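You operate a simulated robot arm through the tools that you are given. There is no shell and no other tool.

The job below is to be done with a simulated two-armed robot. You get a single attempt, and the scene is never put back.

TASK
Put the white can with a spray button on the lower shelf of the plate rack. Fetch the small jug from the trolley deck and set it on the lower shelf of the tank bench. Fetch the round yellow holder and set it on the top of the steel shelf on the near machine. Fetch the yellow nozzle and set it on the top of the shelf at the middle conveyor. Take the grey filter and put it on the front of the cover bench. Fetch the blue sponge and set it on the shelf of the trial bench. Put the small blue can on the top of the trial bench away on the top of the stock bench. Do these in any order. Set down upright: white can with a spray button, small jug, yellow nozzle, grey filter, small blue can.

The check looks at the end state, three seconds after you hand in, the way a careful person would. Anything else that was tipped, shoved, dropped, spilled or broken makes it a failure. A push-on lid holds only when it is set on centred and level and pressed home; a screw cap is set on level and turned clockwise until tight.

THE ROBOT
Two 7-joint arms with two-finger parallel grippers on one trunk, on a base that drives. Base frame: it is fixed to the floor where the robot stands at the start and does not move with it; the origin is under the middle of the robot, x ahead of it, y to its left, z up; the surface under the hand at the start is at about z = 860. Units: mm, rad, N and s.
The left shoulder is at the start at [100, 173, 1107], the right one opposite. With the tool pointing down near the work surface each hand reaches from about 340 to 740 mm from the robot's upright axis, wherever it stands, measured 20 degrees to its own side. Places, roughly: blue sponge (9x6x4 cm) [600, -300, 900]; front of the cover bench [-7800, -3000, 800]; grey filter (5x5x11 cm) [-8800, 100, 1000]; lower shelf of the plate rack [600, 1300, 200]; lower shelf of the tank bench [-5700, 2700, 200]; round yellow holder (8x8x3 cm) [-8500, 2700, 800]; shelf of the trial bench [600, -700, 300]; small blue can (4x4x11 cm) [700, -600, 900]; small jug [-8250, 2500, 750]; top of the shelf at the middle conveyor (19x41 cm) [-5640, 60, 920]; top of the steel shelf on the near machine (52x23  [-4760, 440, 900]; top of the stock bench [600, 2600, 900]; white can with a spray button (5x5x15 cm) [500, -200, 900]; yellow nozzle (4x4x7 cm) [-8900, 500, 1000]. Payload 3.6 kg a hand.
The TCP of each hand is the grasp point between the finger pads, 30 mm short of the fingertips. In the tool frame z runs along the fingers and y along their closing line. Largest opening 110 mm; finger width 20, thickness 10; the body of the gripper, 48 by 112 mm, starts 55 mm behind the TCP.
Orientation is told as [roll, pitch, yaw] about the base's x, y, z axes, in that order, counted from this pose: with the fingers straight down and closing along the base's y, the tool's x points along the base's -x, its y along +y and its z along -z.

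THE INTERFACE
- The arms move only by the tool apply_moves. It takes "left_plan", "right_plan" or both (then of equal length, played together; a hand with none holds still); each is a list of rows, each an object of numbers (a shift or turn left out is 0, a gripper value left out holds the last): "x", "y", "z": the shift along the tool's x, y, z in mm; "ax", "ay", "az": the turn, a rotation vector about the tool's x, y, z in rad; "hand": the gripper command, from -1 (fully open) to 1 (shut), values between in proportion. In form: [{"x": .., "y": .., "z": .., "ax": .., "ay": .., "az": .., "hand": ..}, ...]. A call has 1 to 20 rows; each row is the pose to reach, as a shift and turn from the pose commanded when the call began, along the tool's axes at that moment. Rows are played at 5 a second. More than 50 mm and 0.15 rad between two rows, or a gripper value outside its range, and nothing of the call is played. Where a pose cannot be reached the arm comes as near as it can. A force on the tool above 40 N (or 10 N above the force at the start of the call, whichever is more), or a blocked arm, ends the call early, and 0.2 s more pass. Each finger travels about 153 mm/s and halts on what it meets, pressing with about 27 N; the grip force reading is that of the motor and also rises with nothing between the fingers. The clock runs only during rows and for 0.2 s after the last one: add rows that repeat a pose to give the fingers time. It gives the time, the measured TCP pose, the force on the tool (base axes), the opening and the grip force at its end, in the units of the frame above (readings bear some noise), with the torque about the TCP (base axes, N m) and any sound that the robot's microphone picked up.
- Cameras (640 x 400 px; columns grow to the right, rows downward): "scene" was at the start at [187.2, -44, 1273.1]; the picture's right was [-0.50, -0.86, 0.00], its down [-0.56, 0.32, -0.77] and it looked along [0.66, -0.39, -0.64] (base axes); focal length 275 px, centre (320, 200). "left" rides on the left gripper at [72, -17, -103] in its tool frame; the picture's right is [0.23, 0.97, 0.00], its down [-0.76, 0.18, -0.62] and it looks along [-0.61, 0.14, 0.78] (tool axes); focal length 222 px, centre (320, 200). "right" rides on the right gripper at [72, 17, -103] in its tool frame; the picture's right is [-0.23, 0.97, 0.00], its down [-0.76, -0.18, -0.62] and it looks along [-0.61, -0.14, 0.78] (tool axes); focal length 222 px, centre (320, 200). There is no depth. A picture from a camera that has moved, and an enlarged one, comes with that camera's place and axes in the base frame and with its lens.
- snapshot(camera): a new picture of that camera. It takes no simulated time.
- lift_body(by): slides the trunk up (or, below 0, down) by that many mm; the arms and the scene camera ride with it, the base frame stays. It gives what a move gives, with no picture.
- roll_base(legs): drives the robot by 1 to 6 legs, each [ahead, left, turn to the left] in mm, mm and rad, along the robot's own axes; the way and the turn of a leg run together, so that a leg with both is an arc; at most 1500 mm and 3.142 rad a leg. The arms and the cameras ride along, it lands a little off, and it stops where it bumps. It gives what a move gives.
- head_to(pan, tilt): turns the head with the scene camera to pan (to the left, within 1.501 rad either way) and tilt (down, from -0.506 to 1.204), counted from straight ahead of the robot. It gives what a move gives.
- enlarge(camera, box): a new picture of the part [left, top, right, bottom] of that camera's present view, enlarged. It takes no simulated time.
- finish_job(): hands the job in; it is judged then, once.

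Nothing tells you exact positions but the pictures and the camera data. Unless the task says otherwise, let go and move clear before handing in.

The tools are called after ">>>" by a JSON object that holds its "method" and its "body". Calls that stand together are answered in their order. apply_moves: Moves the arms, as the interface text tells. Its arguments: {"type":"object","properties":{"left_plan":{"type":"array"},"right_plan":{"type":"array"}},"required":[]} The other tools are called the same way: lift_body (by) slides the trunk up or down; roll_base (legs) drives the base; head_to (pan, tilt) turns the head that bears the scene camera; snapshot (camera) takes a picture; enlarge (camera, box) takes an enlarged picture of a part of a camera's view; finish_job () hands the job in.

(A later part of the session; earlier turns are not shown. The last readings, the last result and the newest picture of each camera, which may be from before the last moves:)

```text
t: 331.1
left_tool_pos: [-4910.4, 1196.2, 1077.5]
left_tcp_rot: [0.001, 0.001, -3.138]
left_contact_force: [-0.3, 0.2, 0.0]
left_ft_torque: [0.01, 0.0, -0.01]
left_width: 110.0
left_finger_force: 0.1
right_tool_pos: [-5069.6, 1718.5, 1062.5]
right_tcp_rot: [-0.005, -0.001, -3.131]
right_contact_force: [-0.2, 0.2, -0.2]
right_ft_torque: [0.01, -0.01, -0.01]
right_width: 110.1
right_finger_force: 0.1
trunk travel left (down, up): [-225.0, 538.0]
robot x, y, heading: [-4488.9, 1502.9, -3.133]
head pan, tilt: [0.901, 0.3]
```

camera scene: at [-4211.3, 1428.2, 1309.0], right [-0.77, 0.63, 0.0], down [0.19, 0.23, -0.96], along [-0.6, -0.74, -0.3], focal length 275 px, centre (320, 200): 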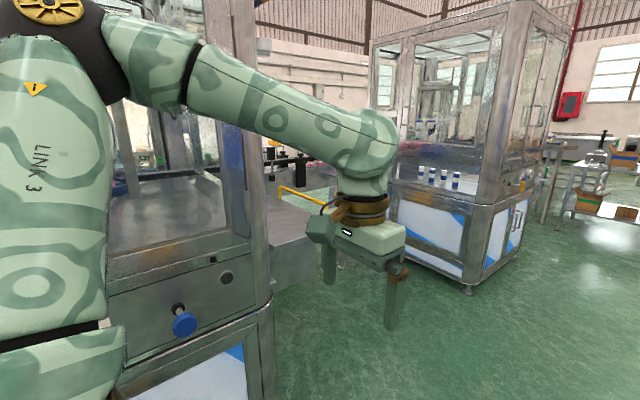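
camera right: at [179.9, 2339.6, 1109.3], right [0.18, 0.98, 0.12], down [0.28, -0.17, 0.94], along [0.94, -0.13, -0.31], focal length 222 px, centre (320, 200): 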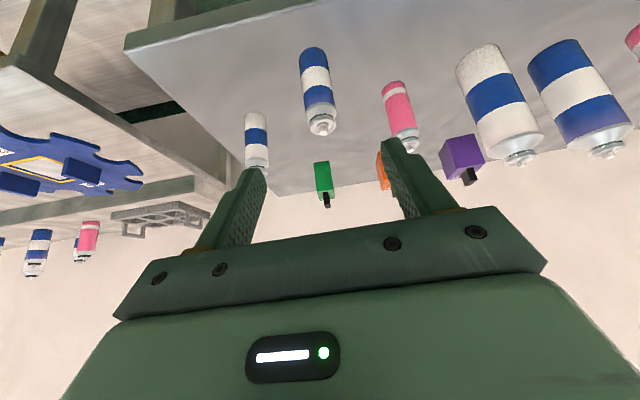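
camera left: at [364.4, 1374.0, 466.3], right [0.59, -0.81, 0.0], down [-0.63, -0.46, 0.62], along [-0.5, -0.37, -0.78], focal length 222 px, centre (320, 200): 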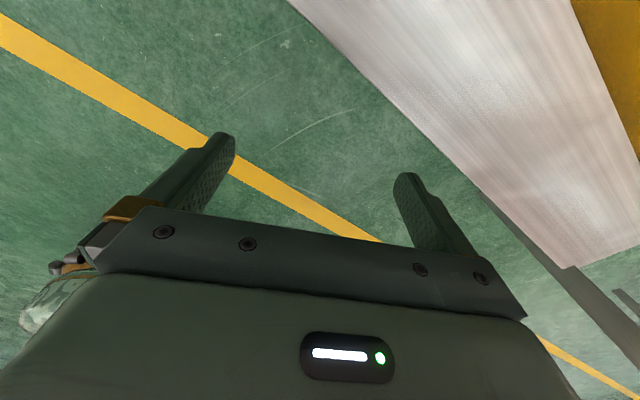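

No bump, so driving over the cable is fine. Now I'll look to the left for the steel shelf and the conveyor shelf, and to the right for the tank bench.

>>> {"method": "roll_base", "body": {"legs": [[500, 0, 0]]}}

>>> {"method": "head_to", "body": {"pan": 1.5, "tilt": 0.35}}

>>> {"method": "snapshot", "body": {"camera": "scene"}}

>>> {"method": "head_to", "body": {"pan": 0.8, "tilt": 0.35}}

>>> {"method": "snapshot", "body": {"camera": "scene"}}

>>> {"method": "head_to", "body": {"pan": -0.9, "tilt": 0.35}}

>>> {"method": "snapshot", "body": {"camera": "scene"}}

>>> {"method": "head_to", "body": {"pan": 0.0, "tilt": 0.35}}

>>> {"method": "snapshot", "body": {"camera": "scene"}}

```text
t: 334.0
left_tool_pos: [-5418.0, 1198.3, 1078.9]
left_tcp_rot: [0.001, 0.0, 3.138]
left_contact_force: [0.5, -0.9, 1.2]
left_ft_torque: [-0.05, 0.0, -0.02]
left_width: 109.9
left_finger_force: 0.0
right_tool_pos: [-5574.9, 1721.0, 1063.5]
right_tcp_rot: [-0.005, 0.001, -3.137]
right_contact_force: [1.3, -1.4, -0.8]
right_ft_torque: [0.03, 0.01, -0.03]
right_width: 109.8
right_finger_force: 0.0
trunk travel left (down, up): [-225.0, 538.0]
robot x, y, heading: [-4994.6, 1500.7, 3.142]
head pan, tilt: [0.901, 0.3]
```

```text
t: 335.0
left_tool_pos: [-5417.1, 1197.4, 1078.8]
left_tcp_rot: [-0.001, -0.003, 3.14]
left_contact_force: [0.1, -0.8, 0.3]
left_ft_torque: [0.01, 0.03, 0.0]
left_width: 110.0
left_finger_force: 0.1
right_tool_pos: [-5573.8, 1721.3, 1063.3]
right_tcp_rot: [-0.004, 0.0, -3.137]
right_contact_force: [-0.3, 0.9, -0.7]
right_ft_torque: [0.01, -0.04, 0.0]
right_width: 109.9
right_finger_force: 0.0
trunk travel left (down, up): [-225.0, 538.0]
robot x, y, heading: [-4998.2, 1495.4, 3.133]
head pan, tilt: [1.499, 0.351]
```

```text
taken
camera scene: at [-5117.6, 1406.3, 1304.3], right [-1.0, 0.07, 0.0], down [0.03, 0.34, -0.94], along [-0.07, -0.94, -0.34], focal length 275 px, centre (320, 200)
```

scene: 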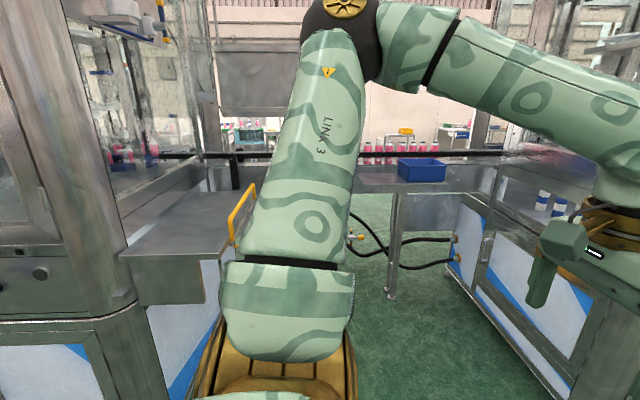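

```text
t: 336.1
left_tool_pos: [-5418.4, 1198.0, 1078.8]
left_tcp_rot: [0.0, -0.002, 3.14]
left_contact_force: [-0.4, 0.6, 0.4]
left_ft_torque: [0.0, 0.02, 0.02]
left_width: 110.1
left_finger_force: 0.0
right_tool_pos: [-5574.0, 1720.3, 1062.5]
right_tcp_rot: [-0.006, 0.001, -3.137]
right_contact_force: [0.7, -0.1, -0.8]
right_ft_torque: [-0.04, 0.01, -0.03]
right_width: 110.1
right_finger_force: 0.1
trunk travel left (down, up): [-225.0, 538.0]
robot x, y, heading: [-4993.3, 1500.2, 3.141]
head pan, tilt: [0.799, 0.351]
```

```text
taken
camera scene: at [-5175.7, 1432.4, 1304.3], right [-0.72, 0.7, 0.0], down [0.24, 0.25, -0.94], along [-0.65, -0.67, -0.34], focal length 275 px, centre (320, 200)
```

scene: 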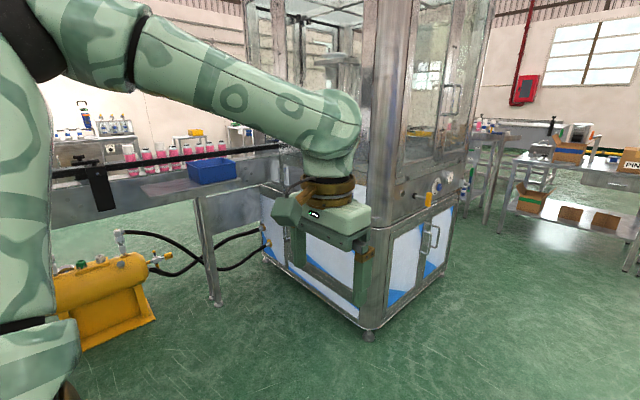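

```text
t: 337.8
left_tool_pos: [-5418.1, 1197.2, 1079.6]
left_tcp_rot: [0.0, -0.002, 3.139]
left_contact_force: [-0.1, -0.3, -0.2]
left_ft_torque: [0.0, 0.04, 0.01]
left_width: 109.8
left_finger_force: 0.1
right_tool_pos: [-5572.9, 1720.0, 1062.3]
right_tcp_rot: [-0.001, 0.001, -3.139]
right_contact_force: [0.3, -0.3, 0.6]
right_ft_torque: [0.02, -0.02, -0.03]
right_width: 110.1
right_finger_force: 0.0
trunk travel left (down, up): [-225.0, 538.0]
robot x, y, heading: [-4996.3, 1500.8, 3.142]
head pan, tilt: [-0.901, 0.351]
```

```text
taken
camera scene: at [-5168.7, 1572.1, 1304.3], right [0.78, 0.62, 0.0], down [0.21, -0.27, -0.94], along [-0.58, 0.74, -0.34], focal length 275 px, centre (320, 200)
```

scene: 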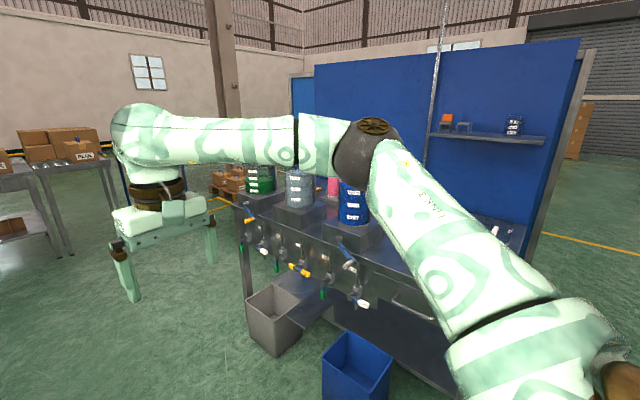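

```text
t: 339.0
left_tool_pos: [-5418.1, 1197.4, 1078.9]
left_tcp_rot: [0.001, -0.002, 3.14]
left_contact_force: [0.3, -0.2, 1.1]
left_ft_torque: [-0.02, 0.03, 0.03]
left_width: 110.1
left_finger_force: 0.1
right_tool_pos: [-5573.4, 1721.6, 1063.0]
right_tcp_rot: [-0.004, 0.0, -3.139]
right_contact_force: [-0.6, -0.1, 0.0]
right_ft_torque: [0.03, 0.01, 0.01]
right_width: 109.9
right_finger_force: 0.1
trunk travel left (down, up): [-225.0, 538.0]
robot x, y, heading: [-4996.5, 1499.2, 3.143]
head pan, tilt: [0.0, 0.351]
```

```text
taken
camera scene: at [-5204.0, 1499.3, 1304.3], right [0.0, 1.0, 0.0], down [0.34, 0.0, -0.94], along [-0.94, 0.0, -0.34], focal length 275 px, centre (320, 200)
```

scene: 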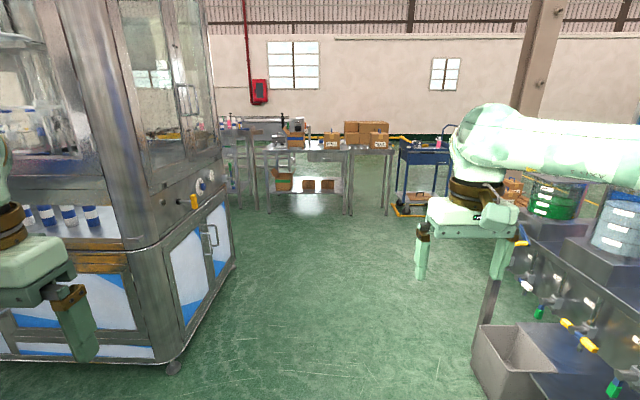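

I can see the steel shelf on the near machine at the left, the tank bench on the right with taps and bins in front, and the trolley ahead. I'll drive on toward the trolley.

>>> {"method": "roll_base", "body": {"legs": [[1400, 0, 0], [900, 0, 0]]}}

>>> {"method": "head_to", "body": {"pan": -0.5, "tilt": 0.4}}

>>> {"method": "snapshot", "body": {"camera": "scene"}}

>>> {"method": "head_to", "body": {"pan": 0.5, "tilt": 0.4}}

>>> {"method": "snapshot", "body": {"camera": "scene"}}

```text
t: 350.2
left_tool_pos: [-7695.9, 1289.8, 1078.6]
left_tcp_rot: [0.0, -0.002, 3.091]
left_contact_force: [-0.1, 0.0, -0.3]
left_ft_torque: [-0.01, -0.03, 0.01]
left_width: 110.1
left_finger_force: 0.0
right_tool_pos: [-7825.9, 1817.4, 1063.0]
right_tcp_rot: [-0.004, 0.0, 3.098]
right_contact_force: [-0.7, -0.6, 0.5]
right_ft_torque: [-0.01, -0.05, 0.0]
right_width: 110.2
right_finger_force: 0.2
trunk travel left (down, up): [-225.0, 538.0]
robot x, y, heading: [-7257.7, 1570.4, 3.094]
head pan, tilt: [0.0, 0.351]
```

```text
t: 351.1
left_tool_pos: [-7693.7, 1290.0, 1079.8]
left_tcp_rot: [-0.001, -0.002, 3.094]
left_contact_force: [0.7, -0.2, 0.0]
left_ft_torque: [0.0, -0.01, 0.0]
left_width: 109.9
left_finger_force: 0.0
right_tool_pos: [-7827.6, 1818.2, 1062.8]
right_tcp_rot: [-0.005, 0.001, 3.099]
right_contact_force: [-0.6, -0.4, 0.5]
right_ft_torque: [-0.03, 0.02, 0.01]
right_width: 110.3
right_finger_force: 0.0
trunk travel left (down, up): [-225.0, 538.0]
robot x, y, heading: [-7261.1, 1571.0, 3.094]
head pan, tilt: [-0.499, 0.4]
```

```text
taken
camera scene: at [-7453.3, 1623.7, 1299.7], right [0.52, 0.86, 0.0], down [0.33, -0.2, -0.92], along [-0.79, 0.48, -0.39], focal length 275 px, centre (320, 200)
```

scene: 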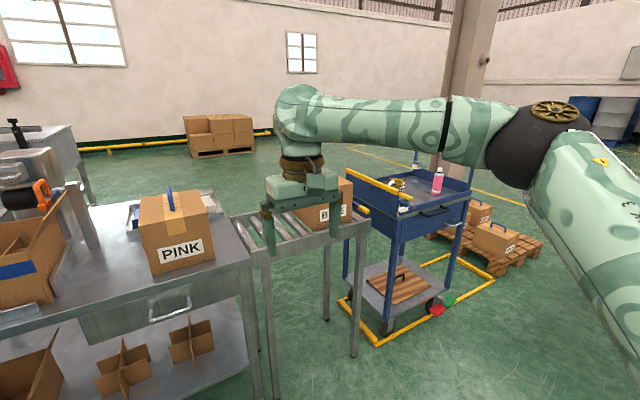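

```text
t: 352.4
left_tool_pos: [-7694.2, 1289.6, 1079.4]
left_tcp_rot: [0.0, -0.002, 3.092]
left_contact_force: [-0.4, 0.1, -0.1]
left_ft_torque: [-0.01, 0.0, 0.0]
left_width: 110.1
left_finger_force: 0.1
right_tool_pos: [-7826.6, 1818.2, 1062.7]
right_tcp_rot: [-0.006, 0.0, 3.101]
right_contact_force: [0.6, 0.0, 0.2]
right_ft_torque: [0.02, 0.01, 0.01]
right_width: 109.8
right_finger_force: 0.2
trunk travel left (down, up): [-225.0, 538.0]
robot x, y, heading: [-7262.3, 1570.1, 3.093]
head pan, tilt: [0.499, 0.4]
```

```text
taken
camera scene: at [-7457.3, 1535.3, 1299.7], right [-0.44, 0.9, 0.0], down [0.35, 0.17, -0.92], along [-0.83, -0.4, -0.39], focal length 275 px, centre (320, 200)
```

scene: 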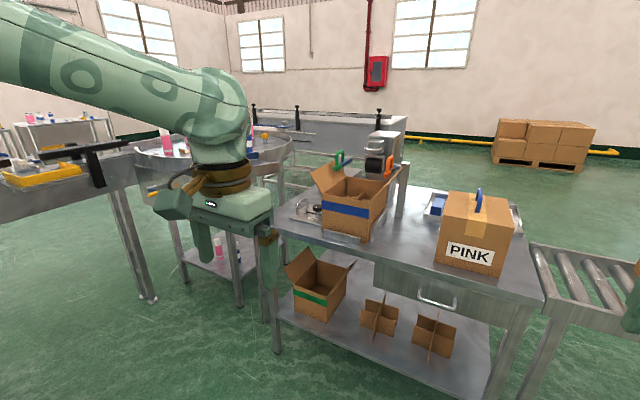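

The trolley stands in a yellow-taped square at the right. I'll zoom in on its deck.

>>> {"method": "head_to", "body": {"pan": -0.6, "tilt": 0.4}}

>>> {"method": "enlarge", "body": {"camera": "scene", "box": [290, 130, 450, 240]}}

>>> {"method": "enlarge", "body": {"camera": "scene", "box": [200, 130, 480, 350]}}

```text
t: 353.7
left_tool_pos: [-7694.8, 1289.4, 1078.7]
left_tcp_rot: [0.001, -0.001, 3.094]
left_contact_force: [-0.2, 0.1, -0.3]
left_ft_torque: [0.01, 0.01, 0.0]
left_width: 110.0
left_finger_force: 0.0
right_tool_pos: [-7827.6, 1817.5, 1063.5]
right_tcp_rot: [-0.004, -0.001, 3.1]
right_contact_force: [0.1, -0.4, 0.5]
right_ft_torque: [0.01, 0.04, 0.0]
right_width: 109.9
right_finger_force: 0.2
trunk travel left (down, up): [-225.0, 538.0]
robot x, y, heading: [-7256.1, 1570.7, 3.093]
head pan, tilt: [-0.6, 0.4]
```

```text
3.64 times, centred on (370, 185) of scene
camera zoom: at [-7448.0, 1631.5, 1299.7], right [0.6, 0.8, 0.0], down [0.31, -0.23, -0.92], along [-0.74, 0.55, -0.39], focal length 999 px, centre (138, 254)
```

zoom: 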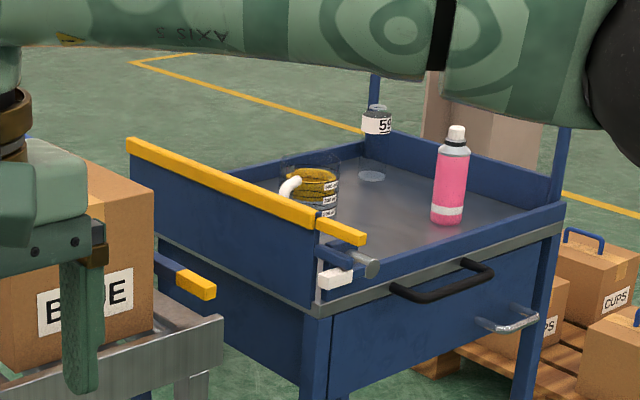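

```text
1.82 times, centred on (340, 240) of scene
camera zoom: at [-7448.0, 1631.5, 1299.7], right [0.6, 0.8, 0.0], down [0.31, -0.23, -0.92], along [-0.74, 0.55, -0.39], focal length 500 px, centre (284, 127)
```

zoom: 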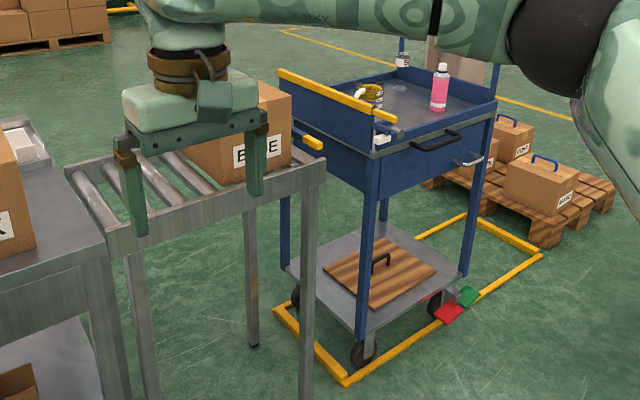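

The deck holds a transparent jug with a white handle, a yellow ring-shaped object seen behind it, a glass jar and a pink bottle. I'll move sideways so the robot faces the trolley from its open side.

>>> {"method": "roll_base", "body": {"legs": [[120, -1120, 0.047]]}}

>>> {"method": "head_to", "body": {"pan": 0.0, "tilt": 0.5}}

>>> {"method": "snapshot", "body": {"camera": "scene"}}

```text
t: 359.6
left_tool_pos: [-7783.8, 2396.6, 1080.5]
left_tcp_rot: [0.0, -0.001, -3.11]
left_contact_force: [0.2, -1.7, -0.2]
left_ft_torque: [-0.01, 0.0, 0.0]
left_width: 109.8
left_finger_force: 0.0
right_tool_pos: [-7956.7, 2912.0, 1063.0]
right_tcp_rot: [-0.003, 0.0, -3.105]
right_contact_force: [0.1, 0.4, -0.2]
right_ft_torque: [0.01, -0.01, -0.03]
right_width: 109.8
right_finger_force: 0.0
trunk travel left (down, up): [-225.0, 538.0]
robot x, y, heading: [-7374.1, 2711.1, -3.114]
head pan, tilt: [-0.6, 0.4]
```

```text
t: 360.6
left_tool_pos: [-7783.8, 2395.8, 1081.2]
left_tcp_rot: [0.0, -0.001, -3.111]
left_contact_force: [0.5, 0.4, 0.5]
left_ft_torque: [-0.02, 0.01, -0.01]
left_width: 110.1
left_finger_force: 0.1
right_tool_pos: [-7956.5, 2911.7, 1062.9]
right_tcp_rot: [-0.002, 0.0, -3.105]
right_contact_force: [-0.5, -0.6, 0.7]
right_ft_torque: [0.01, 0.01, 0.0]
right_width: 109.9
right_finger_force: 0.0
trunk travel left (down, up): [-225.0, 538.0]
robot x, y, heading: [-7373.4, 2707.9, -3.109]
head pan, tilt: [0.0, 0.499]
```

```text
taken
camera scene: at [-7577.7, 2703.3, 1290.6], right [-0.03, 1.0, 0.0], down [0.48, 0.02, -0.88], along [-0.88, -0.03, -0.48], focal length 275 px, centre (320, 200)
```

scene: 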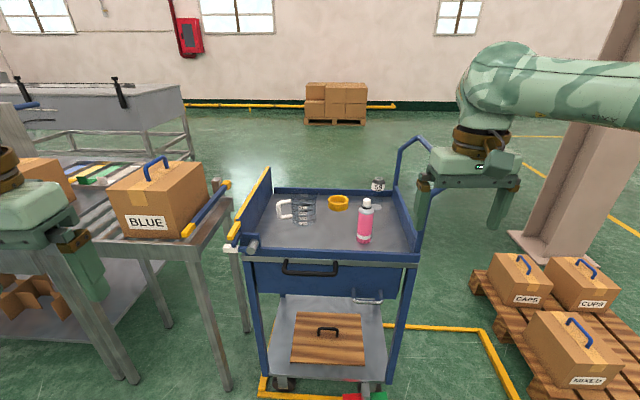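

Now the deck is clearly visible from the front. I'll zoom in on the jug, the yellow ring holder, the pink bottle and the jar.

>>> {"method": "enlarge", "body": {"camera": "scene", "box": [230, 150, 430, 270]}}

>>> {"method": "enlarge", "body": {"camera": "scene", "box": [260, 180, 370, 250]}}

```text
3.20 times, centred on (330, 210) of scene
camera zoom: at [-7577.7, 2703.3, 1290.6], right [-0.03, 1.0, 0.0], down [0.48, 0.02, -0.88], along [-0.88, -0.03, -0.48], focal length 879 px, centre (288, 168)
```

zoom: 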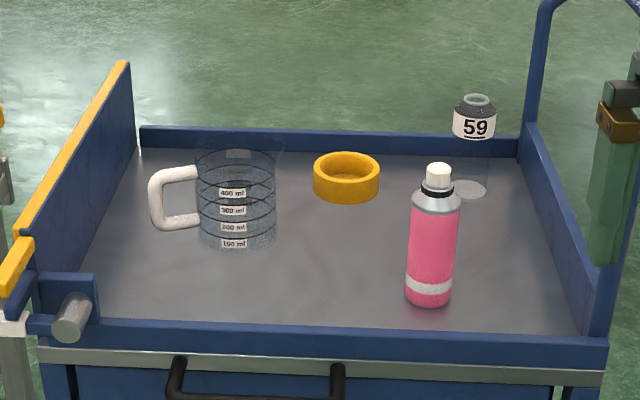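

```text
5.71 times, centred on (315, 215) of scene
camera zoom: at [-7577.7, 2703.3, 1290.6], right [-0.03, 1.0, 0.0], down [0.48, 0.02, -0.88], along [-0.88, -0.03, -0.48], focal length 1570 px, centre (349, 114)
```

zoom: 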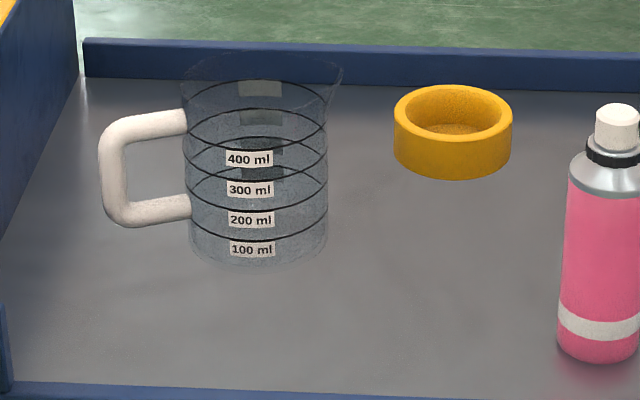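

Triangulating two views puts the deck at z ≈ 776. The jug is at (-8349, 2624), about 81 mm wide and 124 mm tall, with its handle toward -y. The holder is at (-8461, 2742). I'll position the robot for the right hand to take the jug with the fingers front and back, clear of the handle.

>>> {"method": "roll_base", "body": {"legs": [[0, 270, -0.033], [415, 0, 0]]}}

>>> {"method": "lift_body", "body": {"by": -60}}

>>> {"method": "snapshot", "body": {"camera": "right"}}

>>> {"method": "head_to", "body": {"pan": -0.3, "tilt": 0.8}}

>>> {"method": "snapshot", "body": {"camera": "scene"}}

```text
t: 364.6
left_tool_pos: [-8197.3, 2140.5, 1078.5]
left_tcp_rot: [0.0, -0.001, 3.132]
left_contact_force: [0.0, 0.2, -1.1]
left_ft_torque: [0.01, -0.02, -0.01]
left_width: 110.1
left_finger_force: 0.1
right_tool_pos: [-8348.9, 2663.9, 1062.9]
right_tcp_rot: [-0.005, 0.0, 3.139]
right_contact_force: [-1.0, 0.3, 0.1]
right_ft_torque: [0.01, 0.01, 0.03]
right_width: 109.8
right_finger_force: 0.0
trunk travel left (down, up): [-225.0, 538.0]
robot x, y, heading: [-7772.3, 2437.0, 3.131]
head pan, tilt: [0.0, 0.499]
```

```text
t: 365.6
left_tool_pos: [-8194.5, 2141.0, 1020.9]
left_tcp_rot: [0.002, -0.001, 3.13]
left_contact_force: [-0.2, -0.2, 1.1]
left_ft_torque: [0.0, 0.04, 0.0]
left_width: 110.1
left_finger_force: 0.1
right_tool_pos: [-8347.4, 2664.6, 1003.6]
right_tcp_rot: [-0.003, -0.003, 3.138]
right_contact_force: [-0.3, 0.0, 0.9]
right_ft_torque: [-0.01, -0.02, -0.02]
right_width: 109.9
right_finger_force: 0.1
trunk travel left (down, up): [-165.0, 598.0]
robot x, y, heading: [-7773.5, 2441.3, 3.137]
head pan, tilt: [0.0, 0.499]
```

```text
taken
camera right: at [-8275.8, 2647.5, 1107.9], right [-0.23, -0.97, 0.0], down [-0.76, 0.18, 0.62], along [-0.61, 0.15, -0.78], focal length 222 px, centre (320, 200)
```

right: 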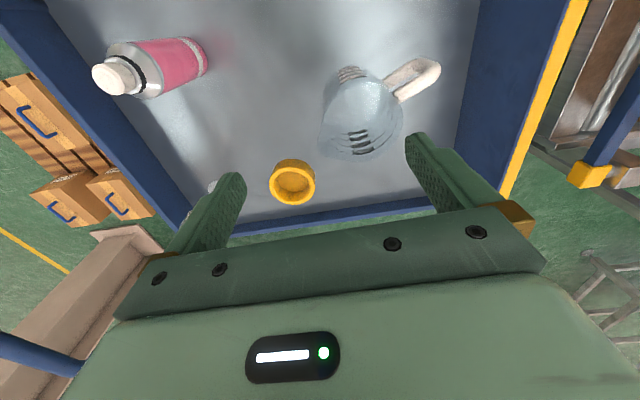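

```text
t: 366.4
left_tool_pos: [-8195.4, 2139.7, 1019.9]
left_tcp_rot: [0.0, -0.002, 3.131]
left_contact_force: [0.2, -0.4, -0.4]
left_ft_torque: [-0.03, 0.03, 0.03]
left_width: 109.9
left_finger_force: 0.0
right_tool_pos: [-8347.9, 2664.0, 1002.5]
right_tcp_rot: [-0.003, 0.0, 3.138]
right_contact_force: [0.3, 0.5, -0.8]
right_ft_torque: [0.03, 0.0, 0.01]
right_width: 109.7
right_finger_force: 0.1
trunk travel left (down, up): [-165.0, 598.0]
robot x, y, heading: [-7770.5, 2439.0, 3.137]
head pan, tilt: [-0.3, 0.799]
```

```text
taken
camera scene: at [-7996.3, 2463.9, 1201.9], right [0.3, 0.95, 0.0], down [0.68, -0.22, -0.7], along [-0.66, 0.21, -0.72], focal length 275 px, centre (320, 200)
```

scene: 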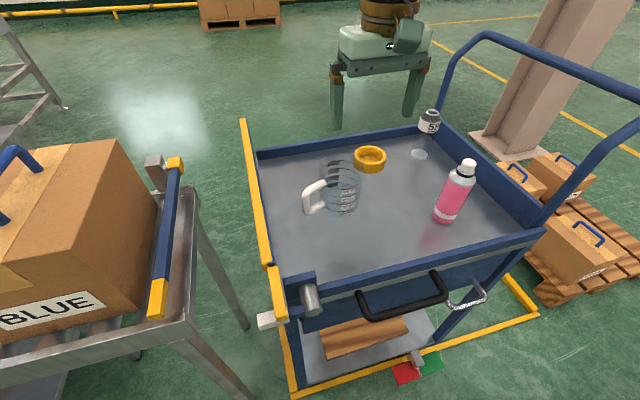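

The prediction matches the hand camera view: the jug is at (-8349, 2624) with its handle straight toward -y. I'll raise the left hand clear of the BLUE carton and turn the right hand a quarter turn so the fingers close front-to-back.

>>> {"method": "apply_moves", "body": {"left_plan": [{"z": -20}, {"z": -40}, {"z": -55}, {"z": -55}, {"z": -55}, {"z": -55}, {"z": -55}, {"z": -55}, {"z": -55}, {"z": -55}, {"z": -55}, {"z": -55}], "right_plan": [{"az": -0.143}, {"az": -0.286}, {"az": -0.429}, {"az": -0.572}, {"az": -0.715}, {"az": -0.858}, {"az": -1.0}, {"az": -1.143}, {"az": -1.286}, {"az": -1.429}, {"az": -1.57}, {"az": -1.57}]}}

>>> {"method": "snapshot", "body": {"camera": "right"}}

```text
t: 369.0
left_tool_pos: [-8198.1, 2131.7, 1057.8]
left_tcp_rot: [0.0, -0.003, 3.132]
left_contact_force: [-0.2, 0.6, -0.3]
left_ft_torque: [0.0, -0.01, 0.04]
left_width: 110.0
left_finger_force: 0.1
left hand out of reach, approached as far as the arm can: row 2, 3, 4, 5, 6, 7, 8, 9, 10, 11, 12
right_tool_pos: [-8348.6, 2663.5, 1004.2]
right_tcp_rot: [-0.001, 0.004, -1.574]
right_contact_force: [-0.1, -0.4, -1.0]
right_ft_torque: [0.02, 0.01, -0.02]
right_width: 110.4
right_finger_force: 0.1
trunk travel left (down, up): [-165.0, 598.0]
robot x, y, heading: [-7772.3, 2440.7, 3.136]
head pan, tilt: [-0.3, 0.799]
```

```text
taken
camera right: at [-8332.0, 2735.8, 1108.5], right [0.97, -0.23, 0.0], down [-0.18, -0.76, 0.62], along [-0.14, -0.6, -0.78], focal length 222 px, centre (320, 200)
```

right: 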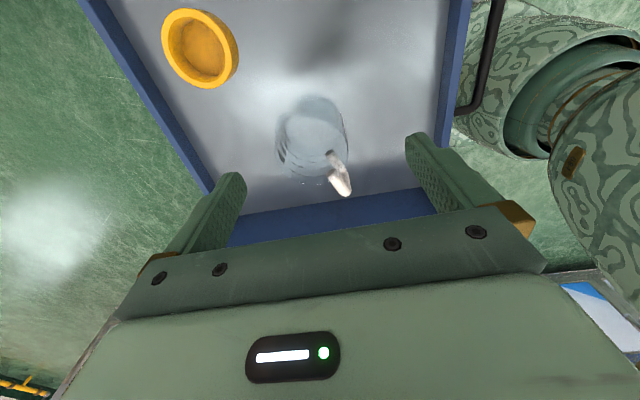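

I'll zoom in on the hand view to pin down the jug's rim before descending.

>>> {"method": "enlarge", "body": {"camera": "right", "box": [240, 60, 420, 220]}}

>>> {"method": "enlarge", "body": {"camera": "scene", "box": [280, 130, 400, 230]}}

```text
2.50 times, centred on (330, 140) of right
camera zoom: at [-8332.0, 2735.8, 1108.5], right [0.97, -0.23, 0.0], down [-0.18, -0.76, 0.62], along [-0.14, -0.6, -0.78], focal length 555 px, centre (295, 350)
```

zoom: 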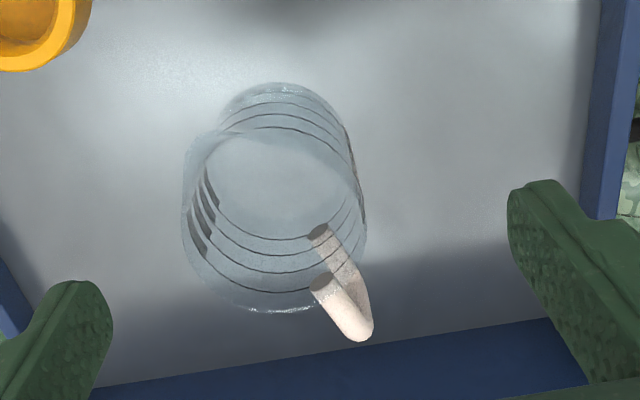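

```text
4.00 times, centred on (340, 180) of scene
camera zoom: at [-7996.3, 2464.0, 1201.8], right [0.3, 0.95, 0.0], down [0.68, -0.22, -0.7], along [-0.66, 0.21, -0.72], focal length 1099 px, centre (240, 280)
```

zoom: 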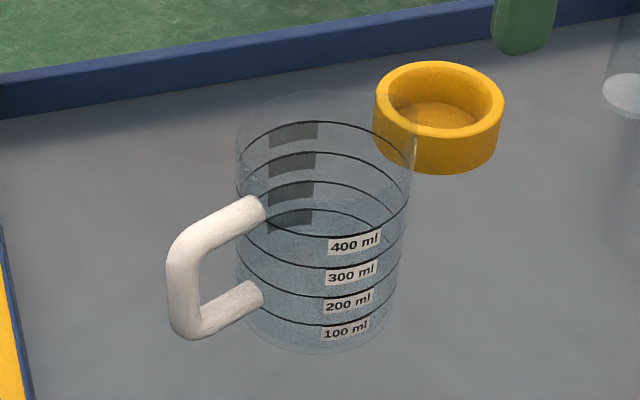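

>>> {"method": "apply_moves", "body": {"right_plan": [{"x": -18, "y": -3, "z": 10}, {"x": -36, "y": -5, "z": 25}, {"x": -36, "y": -5, "z": 45}, {"x": -36, "y": -5, "z": 62}, {"x": -36, "y": -5, "z": 62}]}}

>>> {"method": "enlarge", "body": {"camera": "right", "box": [220, 60, 420, 220]}}

>>> {"method": "enlarge", "body": {"camera": "scene", "box": [260, 60, 440, 230]}}

```text
t: 370.2
left_tool_pos: [-8197.9, 2133.7, 1056.9]
left_tcp_rot: [0.0, -0.003, 3.131]
left_contact_force: [-0.5, -0.5, 0.1]
left_ft_torque: [0.04, -0.01, -0.01]
left_width: 109.8
left_finger_force: 0.1
right_tool_pos: [-8351.5, 2630.2, 942.1]
right_tcp_rot: [0.0, 0.004, -1.576]
right_contact_force: [-0.5, -0.4, 0.7]
right_ft_torque: [0.04, 0.0, -0.02]
right_width: 109.9
right_finger_force: 0.0
trunk travel left (down, up): [-165.0, 598.0]
robot x, y, heading: [-7774.3, 2442.0, 3.132]
head pan, tilt: [-0.3, 0.799]
```

```text
2.50 times, centred on (320, 140) of right
camera zoom: at [-8336.4, 2702.8, 1045.5], right [0.97, -0.23, 0.0], down [-0.18, -0.76, 0.62], along [-0.14, -0.6, -0.78], focal length 555 px, centre (320, 350)
```

zoom: 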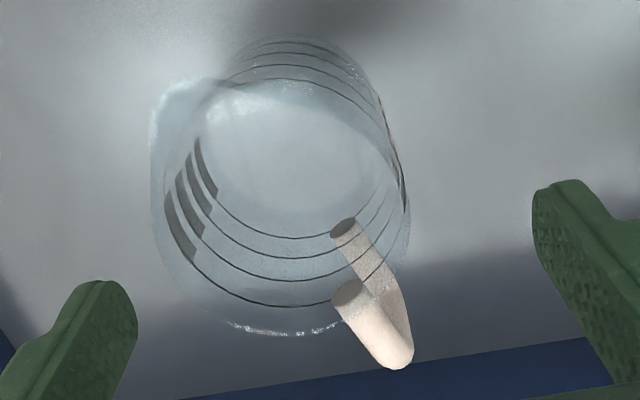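

```text
2.35 times, centred on (350, 145) of scene
camera zoom: at [-7996.1, 2463.9, 1201.9], right [0.3, 0.95, 0.0], down [0.68, -0.22, -0.7], along [-0.66, 0.21, -0.72], focal length 646 px, centre (249, 329)
```

zoom: 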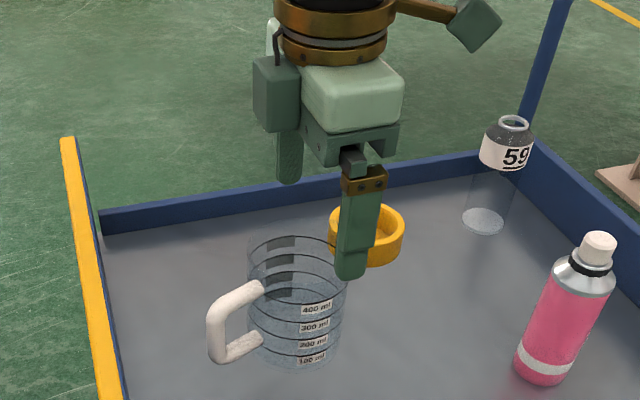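

The hand camera shows the jug about 10 mm toward -x from the finger centre. I'll shift and then descend over it slowly.

>>> {"method": "apply_moves", "body": {"right_plan": [{"y": -5}, {"y": -10}, {"y": -10, "z": 15}, {"y": -10, "z": 30}, {"y": -10, "z": 45}, {"y": -10, "z": 45}]}}

>>> {"method": "snapshot", "body": {"camera": "right"}}

>>> {"method": "enlarge", "body": {"camera": "scene", "box": [260, 100, 440, 230]}}

```text
t: 371.6
left_tool_pos: [-8197.1, 2131.9, 1057.4]
left_tcp_rot: [-0.002, -0.005, 3.131]
left_contact_force: [0.1, -0.4, 0.0]
left_ft_torque: [0.0, -0.02, -0.01]
left_width: 110.1
left_finger_force: 0.1
right_tool_pos: [-8363.4, 2629.1, 894.6]
right_tcp_rot: [0.0, 0.004, -1.577]
right_contact_force: [0.3, 0.1, 0.5]
right_ft_torque: [-0.03, -0.03, 0.01]
right_width: 110.1
right_finger_force: 0.0
trunk travel left (down, up): [-165.0, 598.0]
robot x, y, heading: [-7771.1, 2440.1, 3.138]
head pan, tilt: [-0.3, 0.799]
```

```text
taken
camera right: at [-8347.5, 2702.2, 999.0], right [0.97, -0.23, 0.0], down [-0.18, -0.76, 0.62], along [-0.14, -0.6, -0.78], focal length 222 px, centre (320, 200)
```

right: 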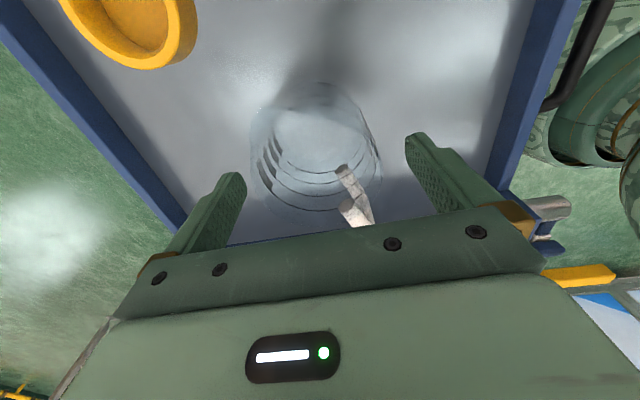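

```text
3.08 times, centred on (350, 165) of scene
camera zoom: at [-7996.2, 2463.9, 1201.8], right [0.3, 0.95, 0.0], down [0.68, -0.22, -0.7], along [-0.66, 0.21, -0.72], focal length 846 px, centre (228, 308)
```

zoom: 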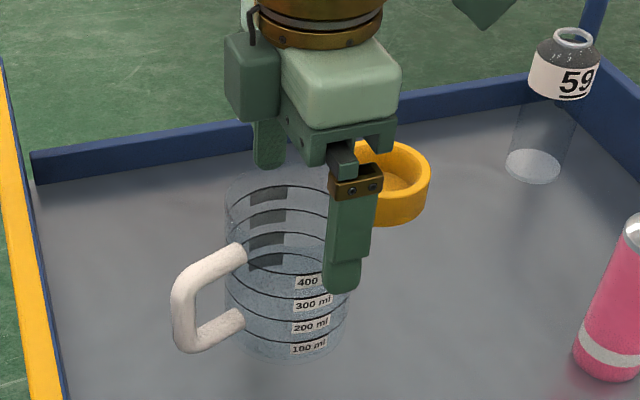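

The two cameras disagree by about 10 mm because the jug is transparent, so I'll take the average, nudge +5 mm, and descend gently while watching the force.

>>> {"method": "apply_moves", "body": {"right_plan": [{"y": 5}, {"y": 5, "z": 10}, {"y": 5, "z": 20}, {"y": 5, "z": 30}, {"y": 5, "z": 38}, {"y": 5, "z": 44}, {"y": 5, "z": 44}]}}

>>> {"method": "snapshot", "body": {"camera": "right"}}

>>> {"method": "enlarge", "body": {"camera": "scene", "box": [260, 100, 440, 230]}}

```text
t: 373.2
left_tool_pos: [-8199.4, 2132.6, 1056.8]
left_tcp_rot: [-0.001, -0.003, 3.131]
left_contact_force: [-0.2, 0.5, 0.0]
left_ft_torque: [0.02, -0.01, 0.0]
left_width: 109.9
left_finger_force: 0.1
right_tool_pos: [-8357.3, 2628.2, 851.6]
right_tcp_rot: [0.001, 0.005, -1.575]
right_contact_force: [-0.3, -0.3, -0.1]
right_ft_torque: [0.02, -0.02, -0.02]
right_width: 110.3
right_finger_force: 0.1
trunk travel left (down, up): [-165.0, 598.0]
robot x, y, heading: [-7770.1, 2441.0, 3.134]
head pan, tilt: [-0.3, 0.799]
```

```text
taken
camera right: at [-8341.6, 2701.6, 955.8], right [0.97, -0.23, 0.0], down [-0.18, -0.76, 0.62], along [-0.14, -0.6, -0.78], focal length 222 px, centre (320, 200)
```

right: 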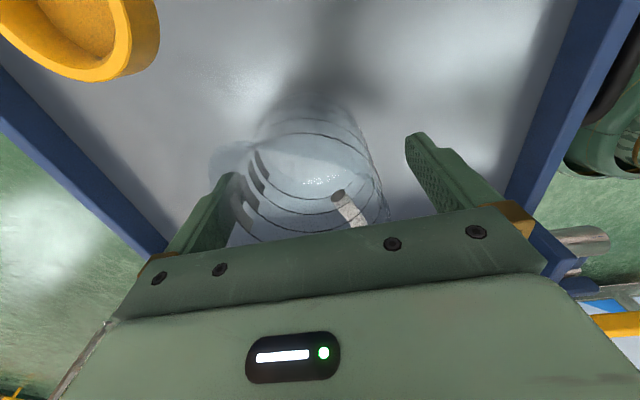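

```text
3.08 times, centred on (350, 165) of scene
camera zoom: at [-7996.2, 2463.9, 1201.8], right [0.3, 0.95, 0.0], down [0.68, -0.22, -0.7], along [-0.66, 0.21, -0.72], focal length 846 px, centre (228, 308)
```

zoom: 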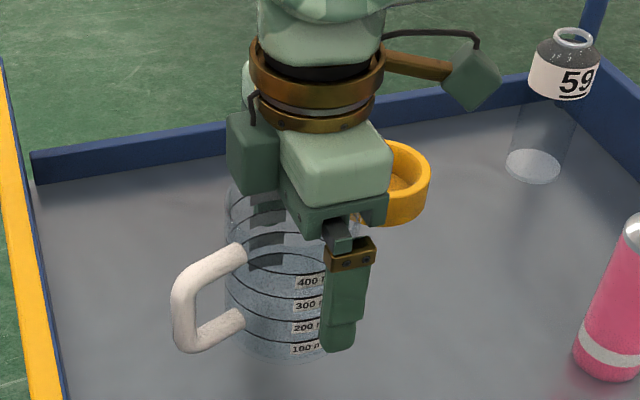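

No contact so far. The scene view shows the jug's axis about 10 mm further toward -y, so I'll shift that way, which also moves clear of the spout, and then close gently.

>>> {"method": "apply_moves", "body": {"right_plan": [{"x": -5}, {"x": -10}, {"x": -10, "hand": -0.8}, {"x": -10, "hand": -0.65}, {"x": -10, "hand": -0.5}, {"x": -10, "hand": -0.4}, {"x": -10, "hand": -0.2}, {"x": -10, "hand": 0.2}, {"x": -10, "hand": 1}, {"x": -10, "hand": 1}]}}

>>> {"method": "snapshot", "body": {"camera": "right"}}

>>> {"method": "enlarge", "body": {"camera": "scene", "box": [260, 100, 440, 230]}}

```text
t: 375.4
left_tool_pos: [-8199.1, 2132.7, 1057.5]
left_tcp_rot: [0.0, -0.005, 3.131]
left_contact_force: [0.3, -0.1, 0.4]
left_ft_torque: [0.0, -0.03, -0.01]
left_width: 109.8
left_finger_force: 0.1
right_tool_pos: [-8357.1, 2619.3, 851.6]
right_tcp_rot: [0.0, 0.005, -1.575]
right_contact_force: [0.4, 0.6, 0.8]
right_ft_torque: [-0.02, -0.02, -0.01]
right_width: 80.3
right_finger_force: 27.1
trunk travel left (down, up): [-165.0, 598.0]
robot x, y, heading: [-7771.1, 2440.3, 3.134]
head pan, tilt: [-0.3, 0.799]
```

```text
taken
camera right: at [-8341.5, 2692.1, 955.6], right [0.97, -0.23, 0.0], down [-0.18, -0.76, 0.62], along [-0.14, -0.6, -0.78], focal length 222 px, centre (320, 200)
```

right: 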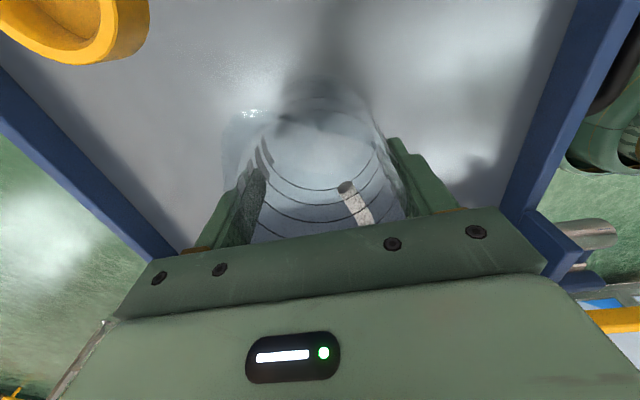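

```text
3.08 times, centred on (350, 165) of scene
camera zoom: at [-7996.3, 2464.0, 1201.8], right [0.3, 0.95, 0.0], down [0.68, -0.22, -0.7], along [-0.66, 0.21, -0.72], focal length 846 px, centre (228, 308)
```

zoom: 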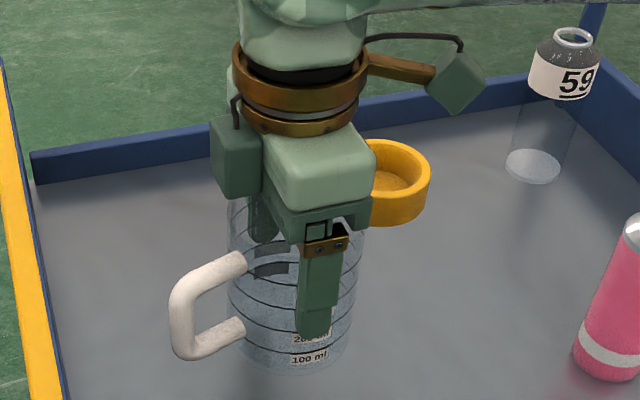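

The jug is gripped squarely, with an 80 mm width. I'll lift it straight up and draw back.

>>> {"method": "apply_moves", "body": {"right_plan": [{"z": -10}, {"z": -40}, {"z": -75}, {"z": -110}, {"z": -145}, {"z": -150}, {"z": -150}]}}

>>> {"method": "snapshot", "body": {"camera": "scene"}}

```text
t: 377.0
left_tool_pos: [-8198.5, 2132.4, 1057.8]
left_tcp_rot: [-0.001, -0.003, 3.132]
left_contact_force: [-0.2, 0.4, -0.7]
left_ft_torque: [0.0, 0.01, 0.04]
left_width: 110.2
left_finger_force: 0.1
right_tool_pos: [-8359.2, 2629.1, 990.7]
right_tcp_rot: [0.001, 0.005, -1.576]
right_contact_force: [-0.1, 0.0, -0.3]
right_ft_torque: [0.01, -0.02, -0.02]
right_width: 80.4
right_finger_force: 27.2
right hand out of reach, approached as far as the arm can: row 5, 6, 7
trunk travel left (down, up): [-165.0, 598.0]
robot x, y, heading: [-7771.4, 2440.3, 3.137]
head pan, tilt: [-0.3, 0.799]
```

```text
taken
camera scene: at [-7996.2, 2463.9, 1201.8], right [0.3, 0.95, 0.0], down [0.68, -0.22, -0.7], along [-0.66, 0.21, -0.72], focal length 275 px, centre (320, 200)
```

scene: 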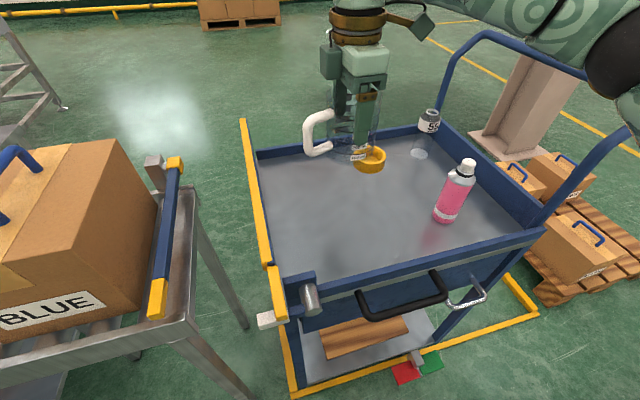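

The jug is up and level. I'll back away, tuck the jug hand in closer, then shift over so the left hand can take the yellow holder.

>>> {"method": "roll_base", "body": {"legs": [[-380, 0, 0]]}}

>>> {"method": "apply_moves", "body": {"right_plan": [{"x": 20, "y": 36}, {"x": 40, "y": 72}, {"x": 60, "y": 108}, {"x": 80, "y": 144}, {"x": 100, "y": 180}, {"x": 110, "y": 200}, {"x": 110, "y": 200}]}}

>>> {"method": "roll_base", "body": {"legs": [[0, -505, 0]]}}

>>> {"method": "head_to", "body": {"pan": 0.1, "tilt": 0.6}}

>>> {"method": "snapshot", "body": {"camera": "scene"}}

```text
t: 379.4
left_tool_pos: [-7822.0, 2130.3, 1058.0]
left_tcp_rot: [0.0, -0.005, 3.127]
left_contact_force: [-0.1, -0.4, -0.1]
left_ft_torque: [-0.01, -0.01, -0.01]
left_width: 109.9
left_finger_force: 0.1
right_tool_pos: [-7981.8, 2627.1, 991.9]
right_tcp_rot: [-0.001, 0.003, -1.577]
right_contact_force: [0.3, 0.4, -0.2]
right_ft_torque: [-0.01, 0.02, 0.0]
right_width: 80.4
right_finger_force: 27.0
trunk travel left (down, up): [-165.0, 598.0]
robot x, y, heading: [-7393.1, 2432.5, 3.132]
head pan, tilt: [-0.3, 0.799]
```

```text
t: 381.0
left_tool_pos: [-7822.5, 2129.9, 1058.2]
left_tcp_rot: [0.0, -0.004, 3.13]
left_contact_force: [0.3, -0.8, -0.3]
left_ft_torque: [0.01, 0.0, 0.0]
left_width: 110.0
left_finger_force: 0.1
right_tool_pos: [-7781.2, 2731.1, 994.1]
right_tcp_rot: [0.002, 0.005, -1.578]
right_contact_force: [-0.3, 0.6, -1.0]
right_ft_torque: [-0.01, -0.02, 0.0]
right_width: 80.3
right_finger_force: 27.2
trunk travel left (down, up): [-165.0, 598.0]
robot x, y, heading: [-7396.3, 2434.8, 3.13]
head pan, tilt: [-0.3, 0.799]
```

```text
t: 383.9
left_tool_pos: [-7817.1, 2640.1, 1057.2]
left_tcp_rot: [0.002, -0.004, 3.119]
left_contact_force: [0.3, 0.5, -0.1]
left_ft_torque: [-0.02, -0.03, 0.0]
left_width: 110.0
left_finger_force: 0.0
right_tool_pos: [-7769.9, 3240.8, 993.7]
right_tcp_rot: [-0.001, 0.003, -1.585]
right_contact_force: [0.9, -0.6, 0.0]
right_ft_torque: [0.02, 0.04, 0.02]
right_width: 80.7
right_finger_force: 26.7
trunk travel left (down, up): [-165.0, 598.0]
robot x, y, heading: [-7385.4, 2940.2, 3.122]
head pan, tilt: [-0.3, 0.799]
```

```text
t: 384.8
left_tool_pos: [-7817.6, 2639.4, 1056.0]
left_tcp_rot: [-0.001, -0.003, 3.119]
left_contact_force: [0.2, 0.3, 0.8]
left_ft_torque: [0.05, 0.0, 0.01]
left_width: 110.0
left_finger_force: 0.0
right_tool_pos: [-7770.7, 3240.3, 993.7]
right_tcp_rot: [-0.002, 0.005, -1.586]
right_contact_force: [0.1, 0.3, -1.4]
right_ft_torque: [0.0, 0.01, -0.02]
right_width: 80.5
right_finger_force: 26.7
trunk travel left (down, up): [-165.0, 598.0]
robot x, y, heading: [-7388.2, 2940.9, 3.118]
head pan, tilt: [0.099, 0.6]
```

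```text
taken
camera scene: at [-7623.3, 2936.4, 1218.6], right [-0.08, 1.0, 0.0], down [0.56, 0.04, -0.82], along [-0.82, -0.07, -0.57], focal length 275 px, centre (320, 200)
```

scene: 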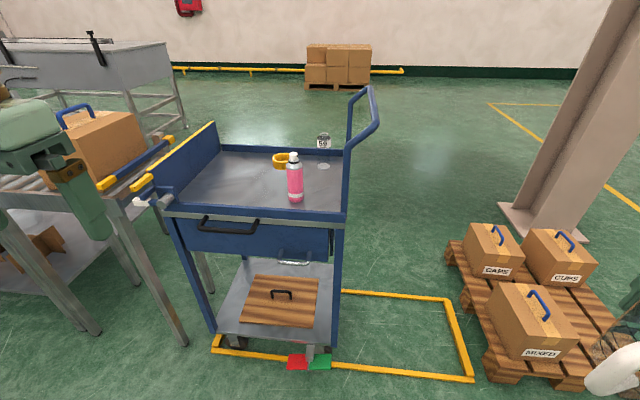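

The holder and pink bottle are on the deck. I'll lower the trunk a little more and drive in so the left hand can reach the holder. The jug, held at y ≈ 3250, passes clear of the trolley's push handle.

>>> {"method": "lift_body", "body": {"by": -40}}

>>> {"method": "roll_base", "body": {"legs": [[455, 0, 0.02]]}}

>>> {"method": "head_to", "body": {"pan": 0.3, "tilt": 0.8}}

>>> {"method": "snapshot", "body": {"camera": "scene"}}

>>> {"method": "snapshot", "body": {"camera": "left"}}

```text
t: 385.6
left_tool_pos: [-7830.9, 2639.5, 1004.4]
left_tcp_rot: [0.001, 0.034, 3.124]
left_contact_force: [0.1, -0.4, -0.2]
left_ft_torque: [0.0, 0.04, -0.01]
left_width: 109.9
left_finger_force: 0.0
right_tool_pos: [-7770.5, 3239.3, 954.0]
right_tcp_rot: [-0.001, 0.005, -1.586]
right_contact_force: [-0.5, 0.3, -0.8]
right_ft_torque: [0.02, 0.01, 0.0]
right_width: 80.4
right_finger_force: 27.1
trunk travel left (down, up): [-125.0, 638.0]
robot x, y, heading: [-7391.0, 2939.6, 3.123]
head pan, tilt: [0.099, 0.6]
```

```text
t: 388.6
left_tool_pos: [-8285.2, 2637.4, 1003.3]
left_tcp_rot: [-0.001, 0.036, 3.138]
left_contact_force: [0.0, 0.9, -0.3]
left_ft_torque: [0.01, -0.01, 0.01]
left_width: 109.9
left_finger_force: 0.0
right_tool_pos: [-8234.0, 3240.6, 952.5]
right_tcp_rot: [0.0, 0.007, -1.572]
right_contact_force: [-0.8, 0.7, -1.0]
right_ft_torque: [0.0, 0.02, 0.01]
right_width: 80.7
right_finger_force: 26.9
trunk travel left (down, up): [-125.0, 638.0]
robot x, y, heading: [-7850.7, 2947.8, 3.133]
head pan, tilt: [0.099, 0.6]
stopped in leg 1: the robot was blocked; the commanded pose is now the measured one
```

```text
t: 389.3
left_tool_pos: [-8285.7, 2638.3, 1002.9]
left_tcp_rot: [0.001, 0.037, 3.138]
left_contact_force: [-0.3, -0.1, -0.5]
left_ft_torque: [0.03, -0.01, 0.01]
left_width: 110.1
left_finger_force: 0.0
right_tool_pos: [-8234.2, 3239.9, 953.8]
right_tcp_rot: [0.001, 0.003, -1.569]
right_contact_force: [-0.7, -0.8, -1.0]
right_ft_torque: [0.06, -0.01, 0.02]
right_width: 80.5
right_finger_force: 27.5
trunk travel left (down, up): [-125.0, 638.0]
robot x, y, heading: [-7847.0, 2946.0, 3.139]
head pan, tilt: [0.3, 0.799]
```

```text
taken
camera scene: at [-8094.7, 2922.8, 1159.4], right [-0.29, 0.96, 0.0], down [0.69, 0.21, -0.7], along [-0.67, -0.2, -0.72], focal length 275 px, centre (320, 200)
```

scene: 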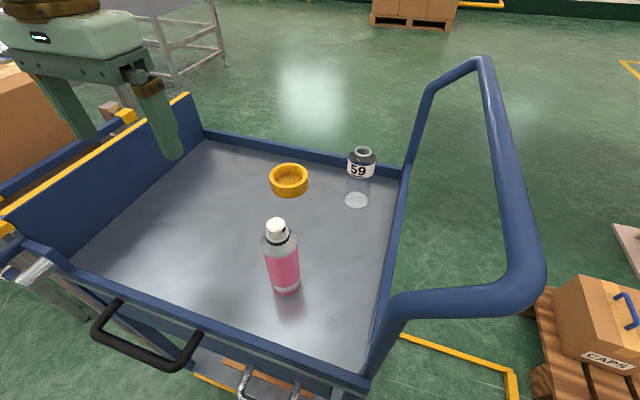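

```text
taken
camera left: at [-8216.5, 2654.0, 1108.4], right [0.22, -0.97, 0.01], down [-0.78, -0.17, 0.6], along [-0.58, -0.14, -0.8], focal length 222 px, centre (320, 200)
```

left: 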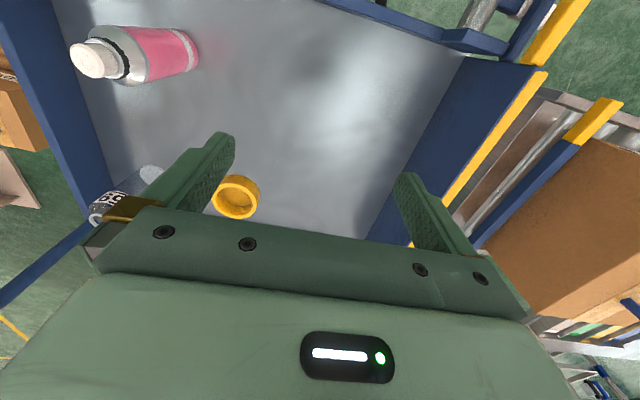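

I bumped lightly at the end, probably the base against the trolley's floor pedals, and the deck items haven't moved. I'll ease back 20 mm and tilt the left hand forward for the extra reach.

>>> {"method": "roll_base", "body": {"legs": [[-20, 0, 0]]}}

>>> {"method": "apply_moves", "body": {"left_plan": [{"ay": -0.11}, {"ay": -0.22}, {"ay": -0.33}, {"ay": -0.44}, {"ay": -0.537}, {"ay": -0.537}]}}

>>> {"method": "snapshot", "body": {"camera": "scene"}}

```text
t: 390.1
left_tool_pos: [-8264.7, 2636.5, 1004.0]
left_tcp_rot: [0.0, 0.036, 3.138]
left_contact_force: [1.1, 0.1, 0.4]
left_ft_torque: [0.0, 0.07, 0.0]
left_width: 110.2
left_finger_force: 0.2
right_tool_pos: [-8212.8, 3239.4, 953.6]
right_tcp_rot: [-0.002, 0.004, -1.572]
right_contact_force: [0.6, 0.2, -0.3]
right_ft_torque: [0.0, 0.02, 0.02]
right_width: 80.7
right_finger_force: 26.8
trunk travel left (down, up): [-125.0, 638.0]
robot x, y, heading: [-7828.5, 2950.2, 3.138]
head pan, tilt: [0.3, 0.799]
```

```text
t: 391.5
left_tool_pos: [-8266.4, 2636.9, 1004.0]
left_tcp_rot: [0.0, -0.504, 3.139]
left_contact_force: [0.0, -0.1, 0.2]
left_ft_torque: [-0.01, 0.0, -0.02]
left_width: 109.9
left_finger_force: 0.0
right_tool_pos: [-8213.6, 3238.7, 953.6]
right_tcp_rot: [0.0, 0.003, -1.57]
right_contact_force: [0.8, 0.0, -0.4]
right_ft_torque: [0.0, -0.02, 0.02]
right_width: 80.5
right_finger_force: 26.9
trunk travel left (down, up): [-125.0, 638.0]
robot x, y, heading: [-7823.5, 2945.7, 3.135]
head pan, tilt: [0.3, 0.799]
```

```text
taken
camera scene: at [-8074.6, 2922.8, 1159.3], right [-0.29, 0.96, 0.0], down [0.69, 0.21, -0.7], along [-0.67, -0.2, -0.72], focal length 275 px, centre (320, 200)
```

scene: 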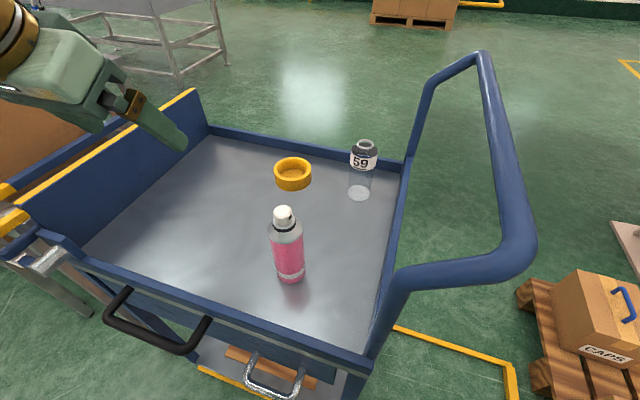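

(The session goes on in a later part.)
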